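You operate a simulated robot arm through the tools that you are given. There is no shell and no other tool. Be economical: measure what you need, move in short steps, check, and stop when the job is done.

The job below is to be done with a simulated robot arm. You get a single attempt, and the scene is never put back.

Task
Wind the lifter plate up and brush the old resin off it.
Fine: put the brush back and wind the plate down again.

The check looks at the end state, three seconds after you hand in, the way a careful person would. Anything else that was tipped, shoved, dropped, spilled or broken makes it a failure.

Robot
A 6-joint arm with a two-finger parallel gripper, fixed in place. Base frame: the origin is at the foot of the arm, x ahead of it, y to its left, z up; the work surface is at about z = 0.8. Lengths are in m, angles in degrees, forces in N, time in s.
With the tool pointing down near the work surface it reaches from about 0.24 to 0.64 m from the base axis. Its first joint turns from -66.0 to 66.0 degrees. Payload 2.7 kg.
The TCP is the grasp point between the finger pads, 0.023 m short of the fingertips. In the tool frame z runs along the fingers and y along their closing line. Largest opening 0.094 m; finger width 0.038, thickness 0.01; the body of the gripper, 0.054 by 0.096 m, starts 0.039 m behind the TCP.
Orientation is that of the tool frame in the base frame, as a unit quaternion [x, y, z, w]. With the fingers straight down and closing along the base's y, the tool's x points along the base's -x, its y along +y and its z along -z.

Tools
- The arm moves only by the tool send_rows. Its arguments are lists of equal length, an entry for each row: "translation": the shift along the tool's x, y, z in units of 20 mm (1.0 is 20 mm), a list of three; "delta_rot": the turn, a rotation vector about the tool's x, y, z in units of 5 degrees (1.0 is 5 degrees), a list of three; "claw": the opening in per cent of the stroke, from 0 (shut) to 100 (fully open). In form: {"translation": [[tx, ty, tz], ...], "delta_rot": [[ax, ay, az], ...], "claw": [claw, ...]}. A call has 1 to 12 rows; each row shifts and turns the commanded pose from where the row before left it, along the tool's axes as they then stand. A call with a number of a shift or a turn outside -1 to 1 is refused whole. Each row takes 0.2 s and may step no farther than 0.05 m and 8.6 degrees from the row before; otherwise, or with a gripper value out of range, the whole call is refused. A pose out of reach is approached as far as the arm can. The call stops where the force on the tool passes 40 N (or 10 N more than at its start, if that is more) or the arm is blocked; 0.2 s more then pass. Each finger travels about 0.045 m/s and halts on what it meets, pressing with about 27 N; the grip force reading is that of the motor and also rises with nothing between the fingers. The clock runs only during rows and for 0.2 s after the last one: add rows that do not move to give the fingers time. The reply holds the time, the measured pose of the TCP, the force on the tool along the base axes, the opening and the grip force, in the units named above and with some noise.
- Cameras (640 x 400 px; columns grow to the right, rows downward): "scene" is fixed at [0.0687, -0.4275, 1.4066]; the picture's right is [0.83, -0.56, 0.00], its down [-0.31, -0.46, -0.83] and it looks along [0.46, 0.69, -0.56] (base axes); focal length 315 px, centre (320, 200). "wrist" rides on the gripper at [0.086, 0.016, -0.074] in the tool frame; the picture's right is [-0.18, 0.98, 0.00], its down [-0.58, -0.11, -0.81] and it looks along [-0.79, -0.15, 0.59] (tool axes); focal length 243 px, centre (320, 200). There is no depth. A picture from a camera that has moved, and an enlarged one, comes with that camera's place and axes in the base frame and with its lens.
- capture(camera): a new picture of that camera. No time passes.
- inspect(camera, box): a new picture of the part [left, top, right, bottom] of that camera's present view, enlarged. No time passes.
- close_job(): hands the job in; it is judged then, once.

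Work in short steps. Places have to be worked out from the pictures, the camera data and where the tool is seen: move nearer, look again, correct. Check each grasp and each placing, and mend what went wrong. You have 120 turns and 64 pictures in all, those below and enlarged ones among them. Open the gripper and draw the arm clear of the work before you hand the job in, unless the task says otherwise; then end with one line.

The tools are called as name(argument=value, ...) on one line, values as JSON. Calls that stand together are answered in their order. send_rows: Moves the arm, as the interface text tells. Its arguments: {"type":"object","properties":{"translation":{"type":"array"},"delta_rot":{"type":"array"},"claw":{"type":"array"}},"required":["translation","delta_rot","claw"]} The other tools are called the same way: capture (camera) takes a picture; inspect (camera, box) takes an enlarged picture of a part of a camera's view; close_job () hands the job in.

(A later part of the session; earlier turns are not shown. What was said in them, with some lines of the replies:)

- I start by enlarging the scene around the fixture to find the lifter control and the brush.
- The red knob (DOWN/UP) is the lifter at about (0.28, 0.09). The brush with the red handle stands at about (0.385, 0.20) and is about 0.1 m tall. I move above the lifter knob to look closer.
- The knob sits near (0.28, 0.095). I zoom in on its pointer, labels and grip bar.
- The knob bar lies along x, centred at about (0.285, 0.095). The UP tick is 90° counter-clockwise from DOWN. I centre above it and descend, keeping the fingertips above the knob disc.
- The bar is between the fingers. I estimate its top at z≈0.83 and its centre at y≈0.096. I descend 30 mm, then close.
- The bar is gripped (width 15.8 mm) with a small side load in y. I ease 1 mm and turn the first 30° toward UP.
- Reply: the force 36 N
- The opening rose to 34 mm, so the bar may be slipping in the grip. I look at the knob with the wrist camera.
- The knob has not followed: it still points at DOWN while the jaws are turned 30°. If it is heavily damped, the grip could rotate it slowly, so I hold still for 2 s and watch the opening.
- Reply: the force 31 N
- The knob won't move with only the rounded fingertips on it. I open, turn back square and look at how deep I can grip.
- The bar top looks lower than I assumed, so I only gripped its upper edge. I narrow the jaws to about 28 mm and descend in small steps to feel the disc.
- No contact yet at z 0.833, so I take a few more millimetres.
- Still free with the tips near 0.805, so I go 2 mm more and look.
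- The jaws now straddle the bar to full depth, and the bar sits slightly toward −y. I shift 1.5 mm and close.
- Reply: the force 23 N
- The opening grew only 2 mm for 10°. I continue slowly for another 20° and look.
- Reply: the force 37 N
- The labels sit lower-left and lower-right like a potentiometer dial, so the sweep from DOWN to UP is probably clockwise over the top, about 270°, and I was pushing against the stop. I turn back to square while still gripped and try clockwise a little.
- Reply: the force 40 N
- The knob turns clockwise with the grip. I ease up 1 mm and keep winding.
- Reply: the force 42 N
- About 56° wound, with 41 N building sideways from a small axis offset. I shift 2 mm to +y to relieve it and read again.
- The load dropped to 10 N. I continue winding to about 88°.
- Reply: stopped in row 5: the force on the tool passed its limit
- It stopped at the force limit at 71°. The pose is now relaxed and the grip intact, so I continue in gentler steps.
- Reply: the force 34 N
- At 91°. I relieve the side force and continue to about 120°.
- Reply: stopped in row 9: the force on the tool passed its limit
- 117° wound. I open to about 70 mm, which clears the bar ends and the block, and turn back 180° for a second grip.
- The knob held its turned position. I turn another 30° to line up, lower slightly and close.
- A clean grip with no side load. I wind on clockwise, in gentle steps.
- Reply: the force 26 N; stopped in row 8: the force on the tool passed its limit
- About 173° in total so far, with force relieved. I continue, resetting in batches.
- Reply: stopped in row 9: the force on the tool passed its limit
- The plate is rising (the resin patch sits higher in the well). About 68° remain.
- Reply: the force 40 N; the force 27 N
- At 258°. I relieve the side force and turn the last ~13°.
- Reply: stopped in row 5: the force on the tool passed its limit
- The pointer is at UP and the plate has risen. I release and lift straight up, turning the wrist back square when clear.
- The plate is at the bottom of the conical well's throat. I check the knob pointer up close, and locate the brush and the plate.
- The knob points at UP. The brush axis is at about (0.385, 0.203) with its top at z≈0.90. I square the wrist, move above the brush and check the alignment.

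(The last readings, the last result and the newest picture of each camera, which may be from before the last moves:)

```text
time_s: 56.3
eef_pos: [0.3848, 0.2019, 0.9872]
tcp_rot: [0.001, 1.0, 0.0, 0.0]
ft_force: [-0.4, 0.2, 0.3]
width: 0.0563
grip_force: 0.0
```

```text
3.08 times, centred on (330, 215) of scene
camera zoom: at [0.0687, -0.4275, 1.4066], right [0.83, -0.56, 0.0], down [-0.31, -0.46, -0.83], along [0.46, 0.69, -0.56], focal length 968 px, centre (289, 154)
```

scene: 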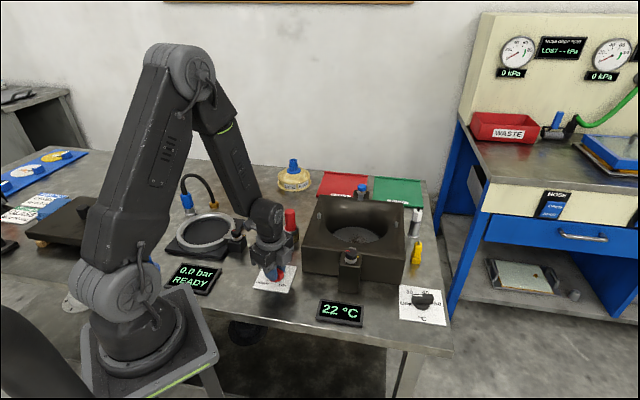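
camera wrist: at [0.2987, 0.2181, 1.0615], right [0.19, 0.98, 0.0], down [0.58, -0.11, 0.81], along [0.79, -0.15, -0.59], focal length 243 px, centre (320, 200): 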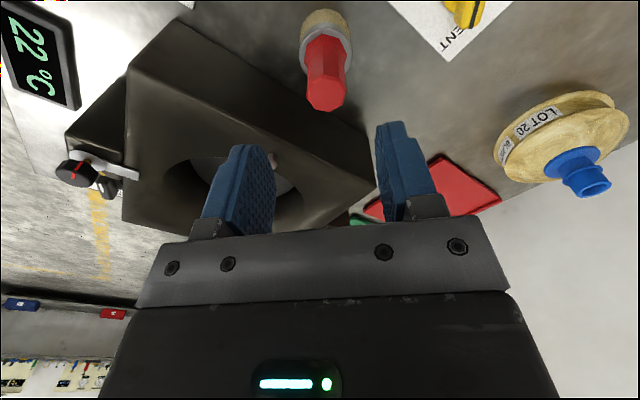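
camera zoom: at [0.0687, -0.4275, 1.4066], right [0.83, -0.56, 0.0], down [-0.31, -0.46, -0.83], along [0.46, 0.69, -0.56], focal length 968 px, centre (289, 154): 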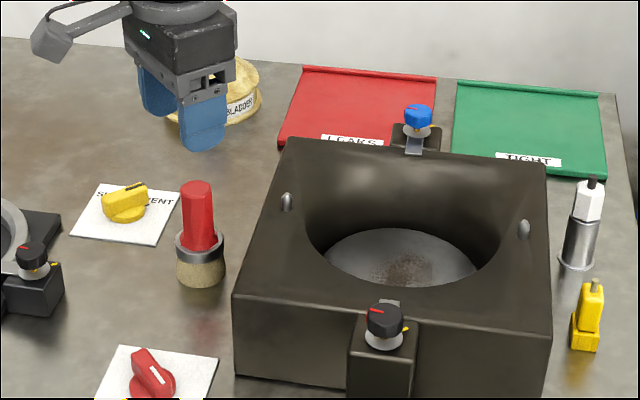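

The brush is nearly centred, with its axis at about (0.387, 0.205). I shift 2–3 mm and descend around the handle.

send_rows(translation=[[-0.1, 0.15, 0.9], [0, 0, 0.9], [0, 0, 0.9], [0, 0, 0.9], [0, 0, 0.9], [0, 0, 0.8]], delta_rot=[[0, 0, 0], [0, 0, 0], [0, 0, 0], [0, 0, 0], [0, 0, 0], [0, 0, 0]], claw=[60, 60, 60, 60, 60, 60])

capture(camera="wrist")

inspect(camera="scene", box=[250, 190, 340, 260])

```text
time_s: 57.7
eef_pos: [0.385, 0.2059, 0.8833]
tcp_rot: [0.002, 1.0, 0.0, 0.0]
ft_force: [-0.1, 0.2, -0.2]
width: 0.0566
grip_force: 0.0
```

```text
28 pictures are left
camera wrist: at [0.2992, 0.2211, 0.9582], right [0.19, 0.98, 0.0], down [0.58, -0.11, 0.81], along [0.79, -0.15, -0.59], focal length 243 px, centre (320, 200)
```

wrist: 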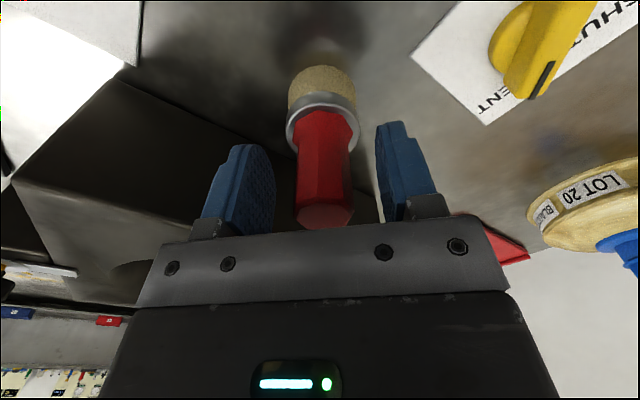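

```text
5.71 times, centred on (295, 225) of scene
camera zoom: at [0.0687, -0.4275, 1.4066], right [0.83, -0.56, 0.0], down [-0.31, -0.46, -0.83], along [0.46, 0.69, -0.56], focal length 1798 px, centre (463, 57)
```

zoom: 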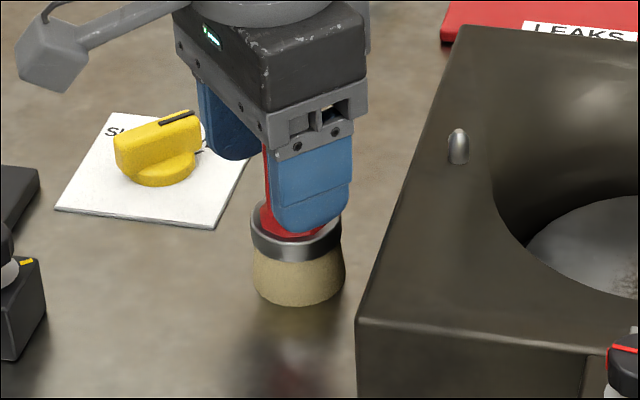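

The handle is centred between the fingers. I close, then lift 20 mm to check the hold.

send_rows(translation=[[0, 0, 0], [0, 0, 0], [0, 0, 0], [0, 0, 0], [0, 0, 0]], delta_rot=[[0, 0, 0], [0, 0, 0], [0, 0, 0], [0, 0, 0], [0, 0, 0]], claw=[0, 0, 0, 0, 0])

send_rows(translation=[[0, 0, -1], [0, 0, -1], [0, 0, 0]], delta_rot=[[0, 0, 0], [0, 0, 0], [0, 0, 0]], claw=[0, 0, 0])

capture(camera="wrist")

```text
time_s: 58.9
eef_pos: [0.3859, 0.2049, 0.8845]
tcp_rot: [0.002, 1.0, 0.0, 0.001]
ft_force: [-0.4, 0.2, -0.2]
width: 0.0289
grip_force: 26.8
```

```text
time_s: 59.7
eef_pos: [0.3857, 0.2034, 0.924]
tcp_rot: [0.001, 1.0, 0.0, 0.001]
ft_force: [-0.1, 0.3, -0.7]
width: 0.0289
grip_force: 27.1
```

```text
26 pictures are left
camera wrist: at [0.2999, 0.2197, 0.9986], right [0.19, 0.98, 0.0], down [0.58, -0.11, 0.81], along [0.79, -0.15, -0.59], focal length 243 px, centre (320, 200)
```

wrist: 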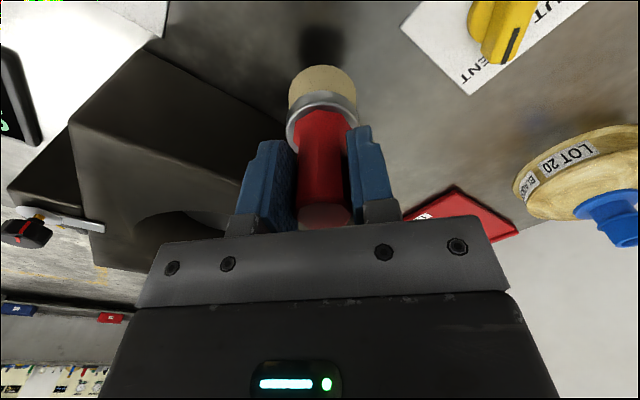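

The brush is held, with its bristle end about 84 mm below the TCP. I lift to z≈1.03 and carry it over the well centre at about (0.51, 0.07), then look.

send_rows(translation=[[0, 0, -1], [0, 0, -1], [0, 0, -1], [0, 0, -1], [0, 0, -1], [0, 0, -1]], delta_rot=[[0, 0, 0], [0, 0, 0], [0, 0, 0], [0, 0, 0], [0, 0, 0], [0, 0, 0]], claw=[0, 0, 0, 0, 0, 0])

capture(camera="wrist")

```text
time_s: 61.1
eef_pos: [0.3865, 0.2056, 1.0439]
tcp_rot: [0.002, 1.0, 0.0, 0.0]
ft_force: [-0.5, -0.1, -1.4]
width: 0.0287
grip_force: 27.0
```

```text
25 pictures are left
camera wrist: at [0.2999, 0.2214, 1.1183], right [0.19, 0.98, 0.0], down [0.58, -0.11, 0.81], along [0.79, -0.15, -0.59], focal length 243 px, centre (320, 200)
```

wrist: 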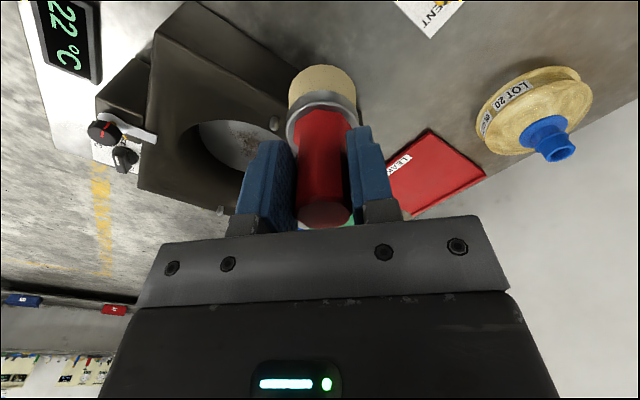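

I triangulate the resin patch at about (0.517, 0.067) with the plate near z≈0.835. I carry the brush over it at the present height.

send_rows(translation=[[-0.93, -0.99, 0], [-0.93, -0.99, 0], [-0.93, -0.99, 0], [-0.93, -0.99, 0], [-0.93, -0.99, 0], [-0.93, -0.99, 0], [-0.93, -0.99, 0], [0, 0, 1], [0, 0, 1], [0, 0, 0.5], [0, 0, 0]], delta_rot=[[0, 0, 0], [0, 0, 0], [0, 0, 0], [0, 0, 0], [0, 0, 0], [0, 0, 0], [0, 0, 0], [0, 0, 0], [0, 0, 0], [0, 0, 0], [0, 0, 0]], claw=[0, 0, 0, 0, 0, 0, 0, 0, 0, 0, 0])

capture(camera="wrist")

inspect(camera="scene", box=[290, 140, 430, 260])

```text
time_s: 63.5
eef_pos: [0.5168, 0.0652, 0.9914]
tcp_rot: [0.001, 1.0, 0.0, 0.0]
ft_force: [-0.1, 0.1, -1.8]
width: 0.0281
grip_force: 27.0
```

```text
24 pictures are left
camera wrist: at [0.4295, 0.0817, 1.0659], right [0.19, 0.98, 0.0], down [0.58, -0.11, 0.81], along [0.79, -0.15, -0.59], focal length 243 px, centre (320, 200)
```

wrist: 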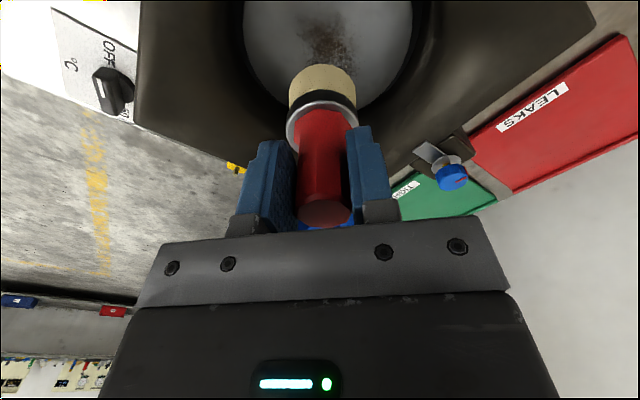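

```text
3.33 times, centred on (360, 200) of scene
camera zoom: at [0.0687, -0.4275, 1.4066], right [0.83, -0.56, 0.0], down [-0.31, -0.46, -0.83], along [0.46, 0.69, -0.56], focal length 1049 px, centre (187, 200)
```

zoom: 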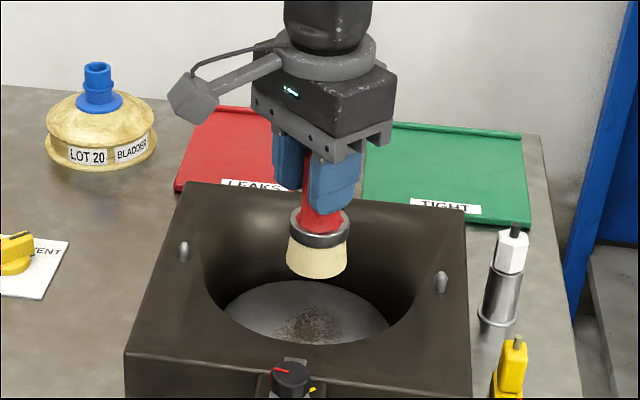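

The patch is centred at about (0.515, 0.069) on a plate of about 70 mm radius. I descend most of the way, then feel for contact.

send_rows(translation=[[0.05, 0.15, 1], [0, 0, 1], [0, 0, 0.8], [0, 0, 0]], delta_rot=[[0, 0, 0], [0, 0, 0], [0, 0, 0], [0, 0, 0]], claw=[0, 0, 0, 0])

send_rows(translation=[[0, 0, 0.15], [0, 0, 0.15], [0, 0, 0]], delta_rot=[[0, 0, 0], [0, 0, 0], [0, 0, 0]], claw=[0, 0, 0])

```text
time_s: 64.5
eef_pos: [0.5154, 0.069, 0.9366]
tcp_rot: [0.002, 1.0, 0.0, 0.001]
ft_force: [0.3, 0.4, -0.4]
width: 0.0287
grip_force: 27.0
```

```text
time_s: 65.3
eef_pos: [0.5166, 0.0688, 0.9295]
tcp_rot: [0.002, 1.0, 0.0, 0.0]
ft_force: [0.8, 0.5, -1.3]
width: 0.0286
grip_force: 26.8
```

No contact yet at 0.9295, so I take more small steps.

send_rows(translation=[[0, 0, 0.15], [0, 0, 0.15], [0, 0, 0]], delta_rot=[[0, 0, 0], [0, 0, 0], [0, 0, 0]], claw=[0, 0, 0])

inspect(camera="scene", box=[320, 180, 410, 260])

```text
time_s: 66.1
eef_pos: [0.5141, 0.0698, 0.9254]
tcp_rot: [0.001, 1.0, -0.001, 0.001]
ft_force: [-0.1, 0.5, -0.6]
width: 0.0284
grip_force: 27.1
```

```text
5.00 times, centred on (365, 220) of scene
camera zoom: at [0.0687, -0.4275, 1.4066], right [0.83, -0.56, 0.0], down [-0.31, -0.46, -0.83], along [0.46, 0.69, -0.56], focal length 1574 px, centre (95, 100)
```

zoom: 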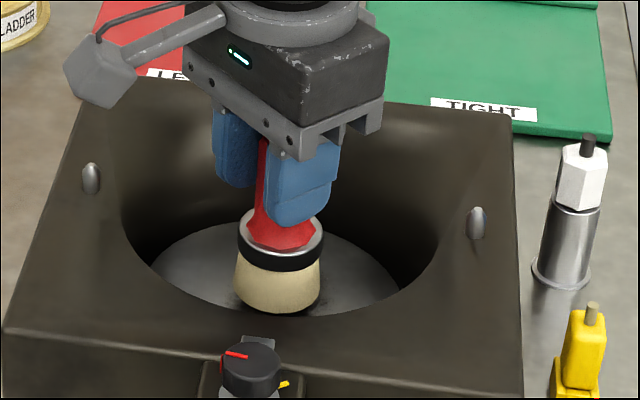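

The bristles are just above the plate. I keep going in 2 mm steps.

send_rows(translation=[[0, 0, 0.1], [0, 0, 0.1], [0, 0, 0]], delta_rot=[[0, 0, 0], [0, 0, 0], [0, 0, 0]], claw=[0, 0, 0])

send_rows(translation=[[0, 0, 0.1], [0, 0, 0.1], [0, 0, 0]], delta_rot=[[0, 0, 0], [0, 0, 0], [0, 0, 0]], claw=[0, 0, 0])

```text
time_s: 66.9
eef_pos: [0.5152, 0.0691, 0.9213]
tcp_rot: [0.001, 1.0, 0.0, 0.002]
ft_force: [-0.1, 0.4, -0.6]
width: 0.0286
grip_force: 26.9
```

```text
time_s: 67.7
eef_pos: [0.5147, 0.0698, 0.9163]
tcp_rot: [0.002, 1.0, 0.0, 0.0]
ft_force: [-0.5, 0.1, -0.1]
width: 0.0285
grip_force: 26.4
```

Still no clear force at 0.916, so I go 3 mm more and look.

send_rows(translation=[[0, 0, 0.08], [0, 0, 0.08], [0, 0, 0]], delta_rot=[[0, 0, 0], [0, 0, 0], [0, 0, 0]], claw=[0, 0, 0])

inspect(camera="scene", box=[320, 180, 410, 260])

```text
time_s: 68.5
eef_pos: [0.5155, 0.0696, 0.913]
tcp_rot: [0.001, 1.0, 0.0, 0.001]
ft_force: [-0.1, -0.7, -0.9]
width: 0.0284
grip_force: 27.6
```

```text
5.00 times, centred on (365, 220) of scene
camera zoom: at [0.0687, -0.4275, 1.4066], right [0.83, -0.56, 0.0], down [-0.31, -0.46, -0.83], along [0.46, 0.69, -0.56], focal length 1574 px, centre (95, 100)
```

zoom: 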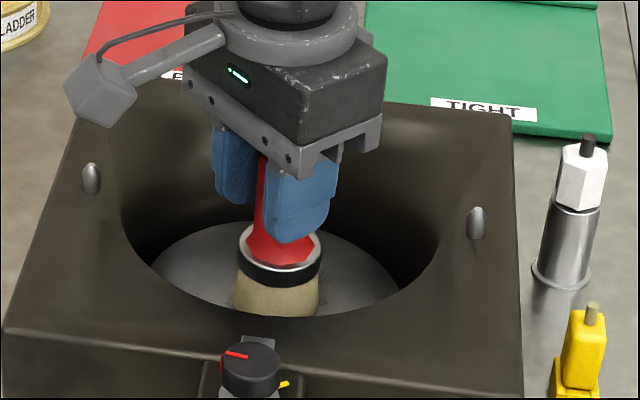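

The front rim now hides the bristle tips. I continue in 2 mm steps and watch the force.

send_rows(translation=[[0, 0, 0.1], [0, 0, 0]], delta_rot=[[0, 0, 0], [0, 0, 0]], claw=[0, 0])

send_rows(translation=[[0, 0, 0.1], [0, 0, 0]], delta_rot=[[0, 0, 0], [0, 0, 0]], claw=[0, 0])

send_rows(translation=[[0, 0, 0.1], [0, 0, 0]], delta_rot=[[0, 0, 0], [0, 0, 0]], claw=[0, 0])

```text
time_s: 69.1
eef_pos: [0.515, 0.0697, 0.9114]
tcp_rot: [0.001, 1.0, 0.0, 0.0]
ft_force: [-0.1, -0.4, -1.9]
width: 0.0287
grip_force: 26.9
```

```text
time_s: 69.7
eef_pos: [0.5159, 0.0692, 0.91]
tcp_rot: [0.0, 1.0, 0.001, 0.001]
ft_force: [-3.7, -0.3, 7.7]
width: 0.0286
grip_force: 26.7
```

```text
time_s: 70.3
eef_pos: [0.5164, 0.0686, 0.9084]
tcp_rot: [0.001, 1.0, 0.0, 0.001]
ft_force: [0.5, -1.0, 8.5]
width: 0.0283
grip_force: 26.6
```

Contact is at TCP z≈0.910 with about 8 N. I start sweeping gently along x across the patch.

send_rows(translation=[[-0.5, 0, 0], [-0.5, 0, 0], [-0.5, 0, 0], [0.5, 0, 0], [0.5, 0, 0], [0.5, 0, 0], [0.5, 0, 0], [0.5, 0, 0], [0.5, 0, 0]], delta_rot=[[0, 0, 0], [0, 0, 0], [0, 0, 0], [0, 0, 0], [0, 0, 0], [0, 0, 0], [0, 0, 0], [0, 0, 0], [0, 0, 0]], claw=[0, 0, 0, 0, 0, 0, 0, 0, 0])

inspect(camera="scene", box=[320, 180, 410, 260])

```text
time_s: 72.3
eef_pos: [0.485, 0.0695, 0.9078]
tcp_rot: [0.002, 1.0, 0.0, 0.0]
ft_force: [-0.5, 0.4, 1.0]
width: 0.0285
grip_force: 26.5
```

```text
5.00 times, centred on (365, 220) of scene
camera zoom: at [0.0687, -0.4275, 1.4066], right [0.83, -0.56, 0.0], down [-0.31, -0.46, -0.83], along [0.46, 0.69, -0.56], focal length 1574 px, centre (95, 100)
```

zoom: 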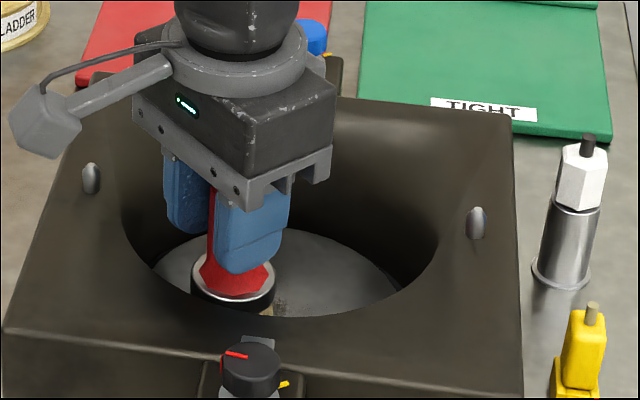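

Much of the visible patch already looks gone. I press 1 mm more and sweep the lane on the +y side, then back on the −y side.

send_rows(translation=[[-0.5, 0.5, 0.05], [-0.25, 0.5, 0], [-0.5, 0, 0], [-0.5, 0, 0], [-0.5, 0, 0], [-0.5, 0, 0], [0, -0.7, 0], [0, -0.7, 0], [0, -0.6, 0]], delta_rot=[[0, 0, 0], [0, 0, 0], [0, 0, 0], [0, 0, 0], [0, 0, 0], [0, 0, 0], [0, 0, 0], [0, 0, 0], [0, 0, 0]], claw=[0, 0, 0, 0, 0, 0, 0, 0, 0])

send_rows(translation=[[0.5, 0, 0], [0.5, 0, 0], [0.5, 0, 0], [0.5, 0, 0], [0, 0.5, 0], [0, 0.5, 0], [-0.5, 0, 0], [-0.5, 0, 0], [-0.5, 0, 0], [-0.5, 0, 0]], delta_rot=[[0, 0, 0], [0, 0, 0], [0, 0, 0], [0, 0, 0], [0, 0, 0], [0, 0, 0], [0, 0, 0], [0, 0, 0], [0, 0, 0], [0, 0, 0]], claw=[0, 0, 0, 0, 0, 0, 0, 0, 0, 0])

```text
time_s: 74.3
eef_pos: [0.5398, 0.0493, 0.9055]
tcp_rot: [0.001, 1.0, 0.0, 0.001]
ft_force: [0.4, 3.0, 7.5]
width: 0.0283
grip_force: 27.2
```

```text
time_s: 76.5
eef_pos: [0.5419, 0.0696, 0.9058]
tcp_rot: [0.002, 1.0, 0.0, 0.001]
ft_force: [-0.5, -0.8, 0.5]
width: 0.028
grip_force: 27.0
```

I lift clear to inspect the plate.

send_rows(translation=[[0.5, 0, -1], [0.5, 0, -1], [0.3, 0, -1], [0, 0, -1], [0, 0, -1]], delta_rot=[[0, 0, 0], [0, 0, 0], [0, 0, 0], [0, 0, 0], [0, 0, 0]], claw=[0, 0, 0, 0, 0])

capture(camera="wrist")

inspect(camera="scene", box=[320, 180, 410, 260])

```text
time_s: 77.7
eef_pos: [0.5136, 0.0704, 1.0073]
tcp_rot: [0.002, 1.0, 0.001, 0.001]
ft_force: [-0.1, 0.0, -1.3]
width: 0.0279
grip_force: 26.7
```

```text
19 pictures are left
camera wrist: at [0.4282, 0.0859, 1.0819], right [0.19, 0.98, 0.0], down [0.58, -0.11, 0.81], along [0.79, -0.15, -0.59], focal length 243 px, centre (320, 200)
```

wrist: 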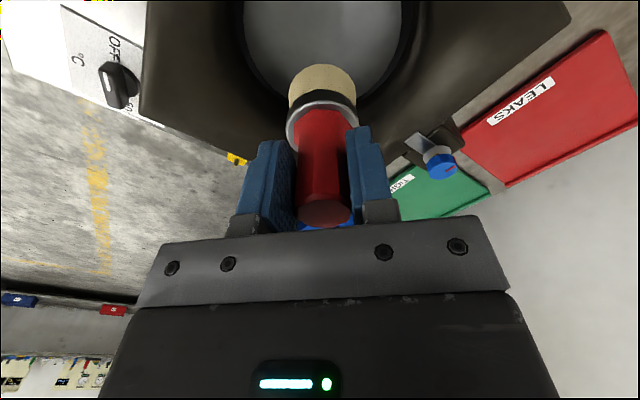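

```text
5.00 times, centred on (365, 220) of scene
camera zoom: at [0.0687, -0.4275, 1.4066], right [0.83, -0.56, 0.0], down [-0.31, -0.46, -0.83], along [0.46, 0.69, -0.56], focal length 1574 px, centre (95, 100)
```

zoom: 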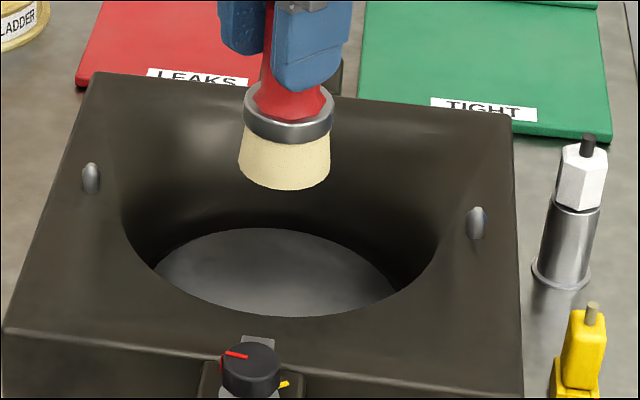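

The plate looks clean. I lift a bit and carry the brush back above its spot at about (0.386, 0.205), then look back at the plate.

send_rows(translation=[[0, 0, -1], [0, 0, -0.8], [0.91, 0.96, 0], [0.91, 0.96, 0], [0.91, 0.96, 0], [0.91, 0.96, 0], [0.91, 0.96, 0], [0.91, 0.96, 0], [0.91, 0.96, 0], [0, 0, 0]], delta_rot=[[0, 0, 0], [0, 0, 0], [0, 0, 0], [0, 0, 0], [0, 0, 0], [0, 0, 0], [0, 0, 0], [0, 0, 0], [0, 0, 0], [0, 0, 0]], claw=[0, 0, 0, 0, 0, 0, 0, 0, 0, 0])

capture(camera="wrist")

```text
time_s: 79.9
eef_pos: [0.3891, 0.2031, 1.0429]
tcp_rot: [0.001, 1.0, 0.0, 0.001]
ft_force: [-0.6, -0.1, -1.5]
width: 0.028
grip_force: 27.0
```

```text
17 pictures are left
camera wrist: at [0.3015, 0.2189, 1.117], right [0.19, 0.98, 0.0], down [0.58, -0.11, 0.81], along [0.79, -0.15, -0.59], focal length 243 px, centre (320, 200)
```

wrist: 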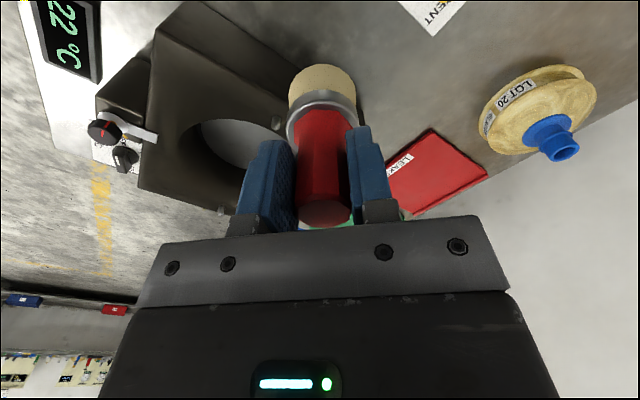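

The plate is clean across its visible extent. I trim to the original spot and lower the brush close to the bench.

send_rows(translation=[[0.13, 0.1, 0.95], [0, 0, 0.95], [0, 0, 0.95], [0, 0, 0.95], [0, 0, 0.95], [0, 0, 0.95], [0, 0, 0.95], [0, 0, 0.7], [0, 0, 0]], delta_rot=[[0, 0, 0], [0, 0, 0], [0, 0, 0], [0, 0, 0], [0, 0, 0], [0, 0, 0], [0, 0, 0], [0, 0, 0], [0, 0, 0]], claw=[0, 0, 0, 0, 0, 0, 0, 0, 0])

send_rows(translation=[[0, 0, 0.1], [0, 0, 0.1], [0, 0, 0]], delta_rot=[[0, 0, 0], [0, 0, 0], [0, 0, 0]], claw=[0, 0, 0])

```text
time_s: 81.9
eef_pos: [0.3847, 0.2047, 0.8954]
tcp_rot: [0.001, 1.0, 0.001, 0.001]
ft_force: [0.9, 0.2, 0.1]
width: 0.0284
grip_force: 26.8
```

```text
time_s: 82.7
eef_pos: [0.3847, 0.2064, 0.8913]
tcp_rot: [0.001, 1.0, 0.0, 0.0]
ft_force: [-0.9, 0.1, -2.2]
width: 0.0281
grip_force: 27.1
```

send_rows(translation=[[0, 0, 0.1], [0, 0, 0.1], [0, 0, 0]], delta_rot=[[0, 0, 0], [0, 0, 0], [0, 0, 0]], claw=[0, 0, 0])

send_rows(translation=[[0, 0, 0.08], [0, 0, 0]], delta_rot=[[0, 0, 0], [0, 0, 0]], claw=[0, 0])

```text
time_s: 83.5
eef_pos: [0.3836, 0.2061, 0.8873]
tcp_rot: [0.002, 1.0, -0.001, 0.002]
ft_force: [-1.0, 0.5, -0.9]
width: 0.0285
grip_force: 26.9
```

```text
time_s: 84.1
eef_pos: [0.3859, 0.2057, 0.8841]
tcp_rot: [0.002, 1.0, -0.001, 0.001]
ft_force: [-2.1, -0.4, 5.8]
width: 0.0281
grip_force: 27.2
```

Bench contact with 6 N at z 0.884, as before. I open and check that the brush stands.

send_rows(translation=[[0, 0, 0], [0, 0, 0], [0, 0, 0], [0, 0, 0], [0, 0, 0]], delta_rot=[[0, 0, 0], [0, 0, 0], [0, 0, 0], [0, 0, 0], [0, 0, 0]], claw=[36, 45, 60, 60, 60])

send_rows(translation=[[0, 0, -1], [0, 0, -1], [0, 0, -1], [0, 0, -1], [0, 0, -1], [0, 0, -0.5]], delta_rot=[[0, 0, 0], [0, 0, 0], [0, 0, 0], [0, 0, 0], [0, 0, 0], [0, 0, 0]], claw=[60, 60, 60, 60, 60, 60])

inspect(camera="scene", box=[230, 160, 430, 290])

```text
time_s: 85.3
eef_pos: [0.3833, 0.2059, 0.8854]
tcp_rot: [0.002, 1.0, 0.0, 0.001]
ft_force: [0.2, -0.2, -0.2]
width: 0.0566
grip_force: 0.1
```

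```text
time_s: 86.7
eef_pos: [0.3839, 0.2052, 0.9967]
tcp_rot: [0.002, 1.0, 0.0, 0.001]
ft_force: [-1.1, -0.7, 0.1]
width: 0.0567
grip_force: 0.1
```

```text
3.08 times, centred on (330, 225) of scene
camera zoom: at [0.0687, -0.4275, 1.4066], right [0.83, -0.56, 0.0], down [-0.31, -0.46, -0.83], along [0.46, 0.69, -0.56], focal length 968 px, centre (289, 123)
```

zoom: 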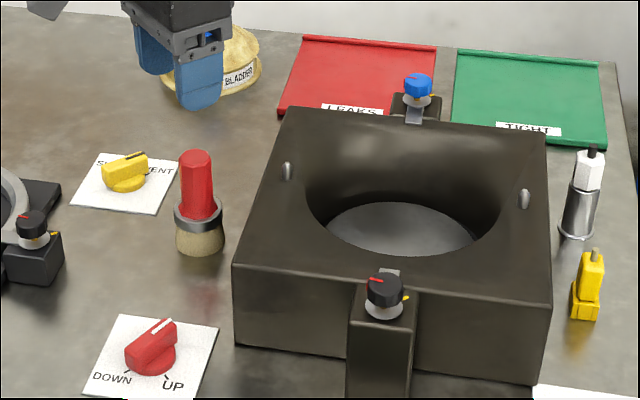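

The brush stands in its place. The knob appears to have moved back, perhaps because the plate was pressed down during brushing. I look closely.

inspect(camera="scene", box=[250, 250, 310, 300])

```text
8.00 times, centred on (280, 275) of scene
camera zoom: at [0.0687, -0.4275, 1.4066], right [0.83, -0.56, 0.0], down [-0.31, -0.46, -0.83], along [0.46, 0.69, -0.56], focal length 2518 px, centre (640, -400)
```

zoom: 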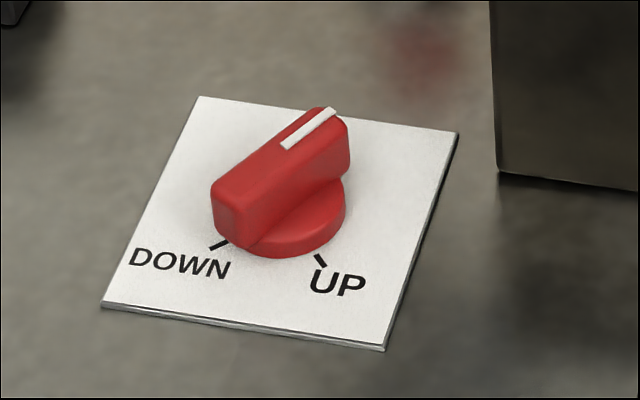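

The knob now points about 180° from DOWN, so about half a turn of counter-clockwise unwinding remains. I move above the knob and check its exact angle.

send_rows(translation=[[0.97, -1, 0], [0.97, -1, 0], [0.97, -1, 0], [0.97, -1, 0], [0.97, -1, 0], [0.02, -0.49, 1], [0, 0, 0.8], [0, 0, 0]], delta_rot=[[0, 0, 0], [0, 0, 0], [0, 0, 0], [0, 0, 0], [0, 0, 0], [0, 0, 0], [0, 0, 0], [0, 0, 0]], claw=[60, 60, 60, 60, 60, 60, 60, 60])

inspect(camera="wrist", box=[230, 0, 430, 130])

```text
time_s: 88.5
eef_pos: [0.2882, 0.0975, 0.9583]
tcp_rot: [0.001, 1.0, 0.0, 0.001]
ft_force: [0.7, 0.0, 1.0]
width: 0.0566
grip_force: 0.1
```

```text
3.08 times, centred on (330, 65) of wrist
camera zoom: at [0.202, 0.1131, 1.0336], right [0.19, 0.98, 0.0], down [0.58, -0.11, 0.81], along [0.79, -0.15, -0.59], focal length 746 px, centre (289, 615)
```

zoom: 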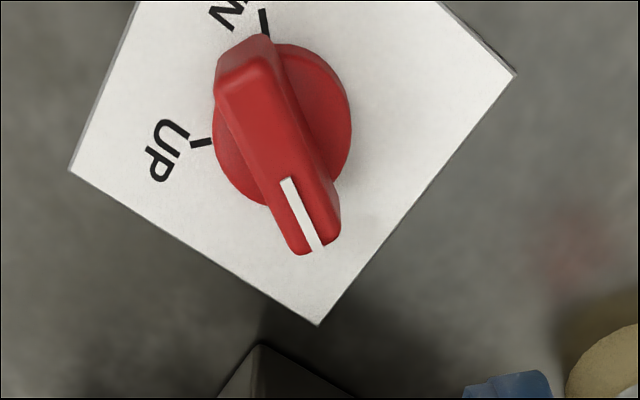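

The bar is about 15° past the x axis, so about 165° of counter-clockwise turn remains. I align the jaws 15° CCW, centre, and descend over it.

send_rows(translation=[[0.075, -0.1, 0], [0, 0, 0], [0, 0, 0], [0, 0, 1], [0, 0, 1], [0, 0, 1], [0, 0, 1], [0, 0, 1], [0, 0, 1], [0, 0, 0.45], [0, 0, 0]], delta_rot=[[0, 0, -1], [0, 0, -1], [0, 0, -0.9], [0, 0, 0], [0, 0, 0], [0, 0, 0], [0, 0, 0], [0, 0, 0], [0, 0, 0], [0, 0, 0], [0, 0, 0]], claw=[60, 60, 60, 60, 60, 60, 60, 60, 60, 60, 60])

inspect(camera="wrist", box=[200, 60, 460, 230])

```text
time_s: 90.9
eef_pos: [0.2874, 0.0943, 0.8297]
tcp_rot: [-0.125, 0.992, 0.0, 0.001]
ft_force: [0.0, 0.5, -0.1]
width: 0.0565
grip_force: 0.0
```

```text
2.35 times, centred on (330, 145) of wrist
camera zoom: at [0.1983, 0.0879, 0.9047], right [-0.07, 1.0, 0.0], down [0.59, 0.04, 0.81], along [0.81, 0.05, -0.59], focal length 571 px, centre (296, 329)
```

zoom: 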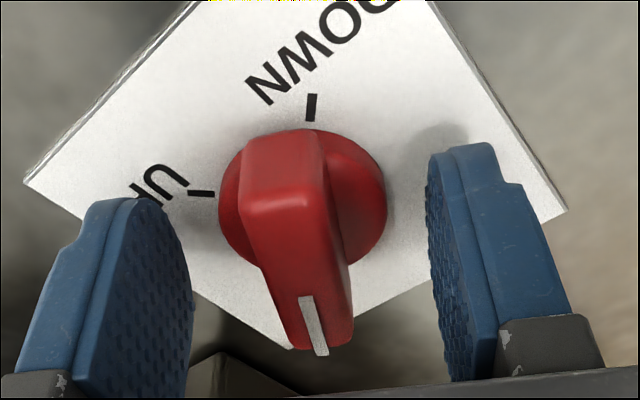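

The jaws are aligned around the bar. I close.

send_rows(translation=[[0, 0, 0.07], [0, 0, 0], [0, 0, 0], [0, 0, 0], [0, 0, 0]], delta_rot=[[0, 0, 0], [0, 0, 0], [0, 0, 0], [0, 0, 0], [0, 0, 0]], claw=[0, 0, 0, 0, 0])

send_rows(translation=[[0, 0, 0], [0, 0, 0], [0, 0, 0], [0, 0, 0], [0, 0, 0], [0, 0, 0], [0, 0, 0], [0, 0, 0]], delta_rot=[[0, 0, -0.7], [0, 0, -0.7], [0, 0, -0.7], [0, 0, -0.7], [0, 0, -0.7], [0, 0, -0.7], [0, 0, -0.7], [0, 0, -0.7]], claw=[0, 0, 0, 0, 0, 0, 0, 0])

```text
time_s: 92.1
eef_pos: [0.285, 0.0948, 0.828]
tcp_rot: [-0.125, 0.992, 0.0, 0.001]
ft_force: [-11.0, 31.8, -5.3]
width: 0.0159
grip_force: 44.7
```

```text
time_s: 93.9
eef_pos: [0.2872, 0.0948, 0.8291]
tcp_rot: [-0.363, 0.932, -0.001, 0.001]
ft_force: [-8.8, 26.3, -9.9]
width: 0.0159
grip_force: 45.2
```

Turning well, with the width steady. I relieve the side load by 1.5 mm in +y and continue.

send_rows(translation=[[-0.05, 0.055, 0], [0, 0, 0], [0, 0, 0], [0, 0, 0], [0, 0, 0], [0, 0, 0], [0, 0, 0], [0, 0, 0], [0, 0, 0]], delta_rot=[[0, 0, 0], [0, 0, -0.7], [0, 0, -0.7], [0, 0, -0.7], [0, 0, -0.7], [0, 0, -0.7], [0, 0, -0.7], [0, 0, -0.7], [0, 0, -0.7]], claw=[0, 0, 0, 0, 0, 0, 0, 0, 0])

send_rows(translation=[[0, 0, 0], [0, 0, 0], [0, 0, 0], [0, 0, 0], [0, 0, 0], [0, 0, 0], [0, 0, 0]], delta_rot=[[0, 0, -0.7], [0, 0, -0.7], [0, 0, -0.7], [0, 0, -0.7], [0, 0, -0.7], [0, 0, -0.7], [0, 0, 0]], claw=[0, 0, 0, 0, 0, 0, 0])

```text
time_s: 96.0
eef_pos: [0.2862, 0.0946, 0.8288]
tcp_rot: [-0.576, 0.818, 0.0, 0.0]
ft_force: [5.6, -9.4, -1.0]
width: 0.0155
grip_force: 44.6
stopped in row 9: the force on the tool passed its limit (the readings are from after the stop); the commanded pose is now the measured one
```

```text
time_s: 97.6
eef_pos: [0.2866, 0.0947, 0.8292]
tcp_rot: [0.715, -0.699, 0.0, 0.0]
ft_force: [10.9, -16.1, 2.4]
width: 0.0158
grip_force: 44.6
```

At 91° CCW, with about 90° remaining. I open, turn back 180°, and regrip.

send_rows(translation=[[0, 0, 0], [0, 0, 0], [0, 0, 0], [0, 0, 0], [0, 0, 0], [0, 0, -0.1], [0, 0, 0], [0, 0, 0], [0, 0, 0], [0, 0, 0], [0, 0, 0], [0, 0, 0]], delta_rot=[[0, 0, 0], [0, 0, 0], [0, 0, 0], [0, 0, 0], [0, 0, 0], [0, 0, 0], [0, 0, 1], [0, 0, 1], [0, 0, 1], [0, 0, 1], [0, 0, 1], [0, 0, 1]], claw=[75, 75, 75, 75, 75, 75, 75, 75, 75, 75, 75, 75])

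send_rows(translation=[[0, 0, 0], [0, 0, 0], [0, 0, 0], [0, 0, 0], [0, 0, 0], [0, 0, 0], [0, 0, 0], [0, 0, 0], [0, 0, 0], [0, 0, 0], [0, 0, 0], [0, 0, 0]], delta_rot=[[0, 0, 1], [0, 0, 1], [0, 0, 1], [0, 0, 1], [0, 0, 1], [0, 0, 1], [0, 0, 1], [0, 0, 1], [0, 0, 1], [0, 0, 1], [0, 0, 1], [0, 0, 1]], claw=[75, 75, 75, 75, 75, 75, 75, 75, 75, 75, 75, 75])

send_rows(translation=[[0, 0, 0], [0, 0, 0], [0, 0, 0], [0, 0, 0], [0, 0, 0], [0, 0, 0], [0, 0, 0], [0, 0, 0], [0, 0, 0], [0, 0, 0], [0, 0, 0], [0, 0, 0]], delta_rot=[[0, 0, 1], [0, 0, 1], [0, 0, 1], [0, 0, 1], [0, 0, 1], [0, 0, 1], [0, 0, 1], [0, 0, 1], [0, 0, 1], [0, 0, 1], [0, 0, 1], [0, 0, 1]], claw=[75, 75, 75, 75, 75, 75, 75, 75, 75, 75, 75, 75])

capture(camera="wrist")

```text
time_s: 100.2
eef_pos: [0.2865, 0.0956, 0.8305]
tcp_rot: [-0.51, 0.86, 0.0, -0.001]
ft_force: [0.0, 1.2, -0.3]
width: 0.0705
grip_force: 0.1
```

```text
time_s: 102.8
eef_pos: [0.2853, 0.0941, 0.8317]
tcp_rot: [-0.009, 1.0, 0.0, 0.0]
ft_force: [-1.2, 0.4, 0.2]
width: 0.0704
grip_force: 0.1
```

```text
time_s: 105.4
eef_pos: [0.2856, 0.0952, 0.8295]
tcp_rot: [0.491, 0.871, 0.0, 0.0]
ft_force: [-0.5, -0.7, -0.5]
width: 0.0705
grip_force: 0.0
```

```text
12 pictures are left
camera wrist: at [0.255, 0.1769, 0.9054], right [0.94, 0.35, 0.0], down [0.21, -0.55, 0.81], along [0.28, -0.76, -0.59], focal length 243 px, centre (320, 200)
```

wrist: 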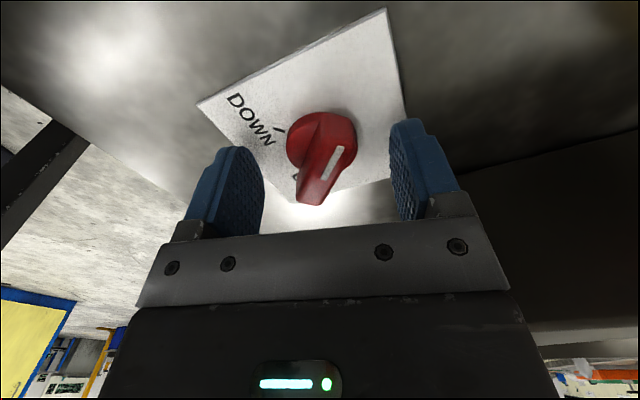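

Knob as expected. I finish aligning (30° more), lower 2 mm, and close.

send_rows(translation=[[0, 0, 0], [0, 0, 0], [0, 0, 0], [0, 0, 0], [0, 0, 0], [0, 0, 0.1], [0, 0, 0], [0, 0, 0], [0, 0, 0], [0, 0, 0], [0, 0, 0], [0, 0, 0]], delta_rot=[[0, 0, 1], [0, 0, 1], [0, 0, 1], [0, 0, 1], [0, 0, 1], [0, 0, 1], [0, 0, 0], [0, 0, 0], [0, 0, 0], [0, 0, 0], [0, 0, 0], [0, 0, 0]], claw=[75, 75, 75, 75, 75, 75, 0, 0, 0, 0, 0, 0])

send_rows(translation=[[0, 0, 0], [0, 0, 0], [0, 0, 0], [0, 0, 0], [0, 0, 0], [0, 0, 0], [0, 0, 0], [0, 0, 0]], delta_rot=[[0, 0, -0.7], [0, 0, -0.7], [0, 0, -0.7], [0, 0, -0.7], [0, 0, -0.7], [0, 0, -0.7], [0, 0, -0.7], [0, 0, -0.7]], claw=[0, 0, 0, 0, 0, 0, 0, 0])

send_rows(translation=[[0, 0, 0], [0, 0, 0], [0, 0, 0], [0, 0, 0], [0, 0, 0], [0, 0, 0], [0, 0, 0], [0, 0, 0]], delta_rot=[[0, 0, -0.7], [0, 0, -0.7], [0, 0, -0.7], [0, 0, -0.7], [0, 0, -0.7], [0, 0, -0.7], [0, 0, -0.7], [0, 0, -0.7]], claw=[0, 0, 0, 0, 0, 0, 0, 0])

```text
time_s: 108.0
eef_pos: [0.2866, 0.0958, 0.8294]
tcp_rot: [0.699, 0.715, 0.0, 0.001]
ft_force: [5.3, -0.8, -4.4]
width: 0.016
grip_force: 45.1
```

```text
time_s: 109.3
eef_pos: [0.2862, 0.0957, 0.8288]
tcp_rot: [0.578, 0.816, 0.0, 0.001]
ft_force: [7.5, -7.3, -2.6]
width: 0.0159
grip_force: 45.3
stopped in row 6: the force on the tool passed its limit (the readings are from after the stop); the commanded pose is now the measured one
```

```text
time_s: 111.1
eef_pos: [0.2867, 0.094, 0.8288]
tcp_rot: [0.361, 0.933, 0.0, 0.0]
ft_force: [9.2, -10.3, -29.2]
width: 0.0159
grip_force: 45.5
```

Now at 42° CW of square, with the width steady. I continue to the end.

send_rows(translation=[[0, 0, 0], [0, 0, 0], [0, 0, 0], [0, 0, 0], [0, 0, 0], [0, 0, 0], [0, 0, 0], [0, 0, 0]], delta_rot=[[0, 0, -0.7], [0, 0, -0.7], [0, 0, -0.7], [0, 0, -0.7], [0, 0, -0.7], [0, 0, -0.7], [0, 0, -0.7], [0, 0, 0]], claw=[0, 0, 0, 0, 0, 0, 0, 0])

send_rows(translation=[[0, 0, 0], [0, 0, 0], [0, 0, 0], [0, 0, 0], [0, 0, 0]], delta_rot=[[0, 0, -0.7], [0, 0, -0.7], [0, 0, -0.7], [0, 0, -0.7], [0, 0, 0]], claw=[0, 0, 0, 0, 0])

```text
time_s: 112.9
eef_pos: [0.2865, 0.0948, 0.8297]
tcp_rot: [0.155, 0.988, 0.0, 0.001]
ft_force: [9.9, -9.7, -34.2]
width: 0.0161
grip_force: 45.2
```

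```text
time_s: 114.1
eef_pos: [0.2859, 0.0953, 0.8292]
tcp_rot: [0.034, 0.999, -0.001, 0.002]
ft_force: [4.6, -12.1, 13.6]
width: 0.0159
grip_force: 45.1
```

At 4° from square. I finish the last few degrees onto the DOWN stop.

send_rows(translation=[[0, 0, 0], [0, 0, 0], [0, 0, 0]], delta_rot=[[0, 0, -0.5], [0, 0, -0.4], [0, 0, 0]], claw=[0, 0, 0])

send_rows(translation=[[0, 0, 0], [0, 0, 0], [0, 0, 0], [0, 0, 0], [0, 0, 0], [0, 0, -0.5], [0, 0, -1], [0, 0, -1], [0, 0, -1], [0, 0, -1], [0, 0, -1], [0, 0, -1]], delta_rot=[[0, 0, 0], [0, 0, 0], [0, 0, 0], [0, 0, 0], [0, 0, 0], [0, 0, 0], [0, 0, 0], [0, 0, 0], [0, 0, 0], [0, 0, 0], [0, 0, 0], [0, 0, 0]], claw=[60, 60, 60, 60, 60, 60, 60, 60, 60, 60, 60, 60])

inspect(camera="wrist", box=[230, 0, 430, 130])

inspect(camera="scene", box=[240, 180, 440, 310])

```text
time_s: 114.9
eef_pos: [0.2858, 0.0956, 0.8287]
tcp_rot: [-0.004, 1.0, 0.001, 0.002]
ft_force: [4.7, -10.3, 23.4]
width: 0.0162
grip_force: 45.3
```

```text
time_s: 117.5
eef_pos: [0.2857, 0.095, 0.9588]
tcp_rot: [-0.004, 1.0, 0.0, 0.0]
ft_force: [0.7, -0.3, 0.7]
width: 0.0565
grip_force: 0.1
```

```text
3.08 times, centred on (330, 65) of wrist
camera zoom: at [0.1987, 0.1105, 1.0335], right [0.18, 0.98, 0.0], down [0.58, -0.1, 0.81], along [0.79, -0.14, -0.59], focal length 746 px, centre (289, 615)
```

zoom: 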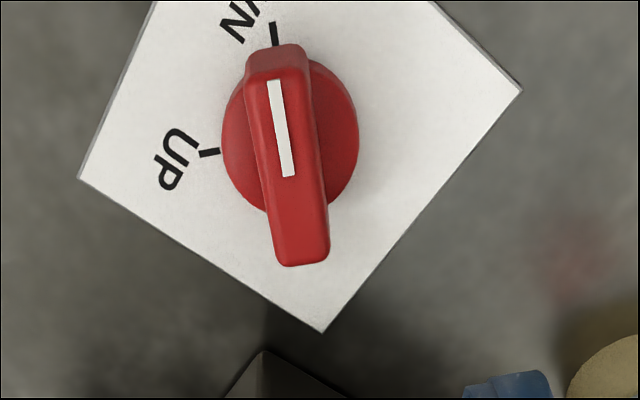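

```text
3.08 times, centred on (340, 245) of scene
camera zoom: at [0.0687, -0.4275, 1.4066], right [0.83, -0.56, 0.0], down [-0.31, -0.46, -0.83], along [0.46, 0.69, -0.56], focal length 968 px, centre (258, 62)
```

zoom: 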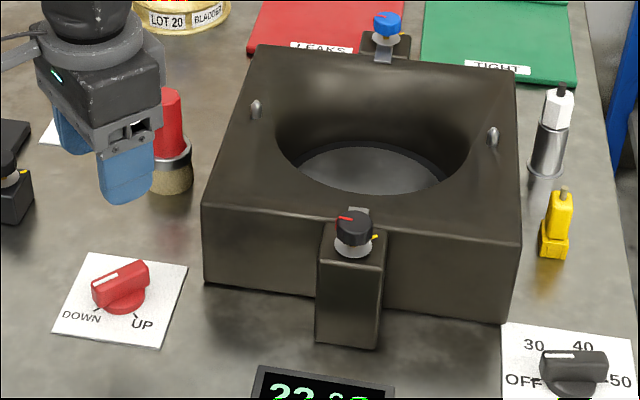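

The knob is on DOWN and the plate is lowered. I draw the arm up to the start pose, which also gives the original view of the plate to confirm it is clean.

send_rows(translation=[[0, 0, -1], [0, 0, -1], [-0.7, 0.3, -0.7], [-0.7, 0.3, -0.7], [-0.7, 0.3, -0.7], [-0.7, 0.35, -0.7], [-0.7, 0.35, -0.7], [-0.7, 0.35, -0.7], [-0.7, 0.35, -0.7], [-0.7, 0.35, -0.7], [-0.7, 0.35, -0.7], [-0.7, 0.3, -0.2]], delta_rot=[[0, 0, 0], [0, 0, 0], [0, 0, 0], [0, 0, 0], [0, 0, 0], [0, 0, 0], [0, 0, 0], [0, 0, 0], [0, 0, 0], [0, 0, 0], [0, 0, 0], [0, 0, 0]], claw=[100, 100, 100, 100, 100, 100, 100, 100, 100, 100, 100, 100])

inspect(camera="wrist", box=[100, 0, 420, 220])

capture(camera="scene")

```text
time_s: 120.1
eef_pos: [0.4245, 0.1627, 1.13]
tcp_rot: [-0.004, 1.0, 0.0, 0.001]
ft_force: [-0.7, -0.1, -0.7]
width: 0.0941
grip_force: 0.0
```

```text
1.82 times, centred on (260, 110) of wrist
camera zoom: at [0.3377, 0.1775, 1.2046], right [0.18, 0.98, 0.0], down [0.58, -0.1, 0.81], along [0.79, -0.14, -0.59], focal length 441 px, centre (429, 364)
```

zoom: 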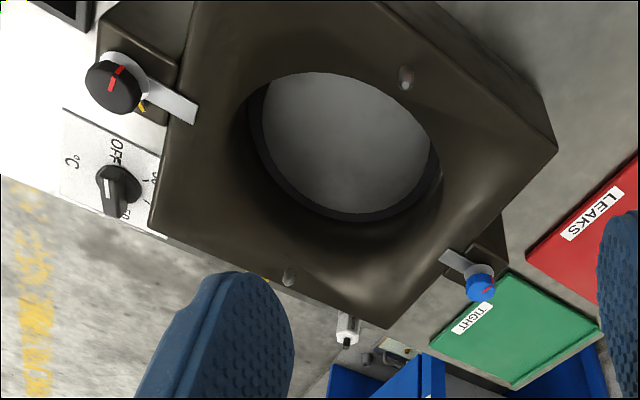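

```text
8 pictures are left
```

scene: 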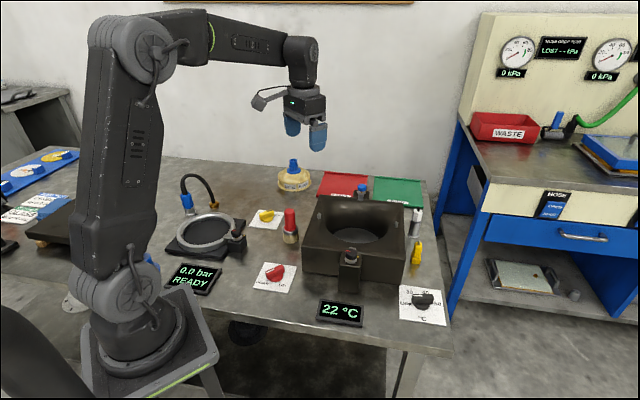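

The plate is clean and lowered, the knob is on DOWN, the brush stands upright in its place, and nothing else has moved. I hand in.

close_job()

```text
The job is handed in.
```

I wound the lifter plate up, brushed the resin off, stood the brush back in its place and wound the plate down to the DOWN mark; the plate crept partway down during the job, but the last pictures show it clean.
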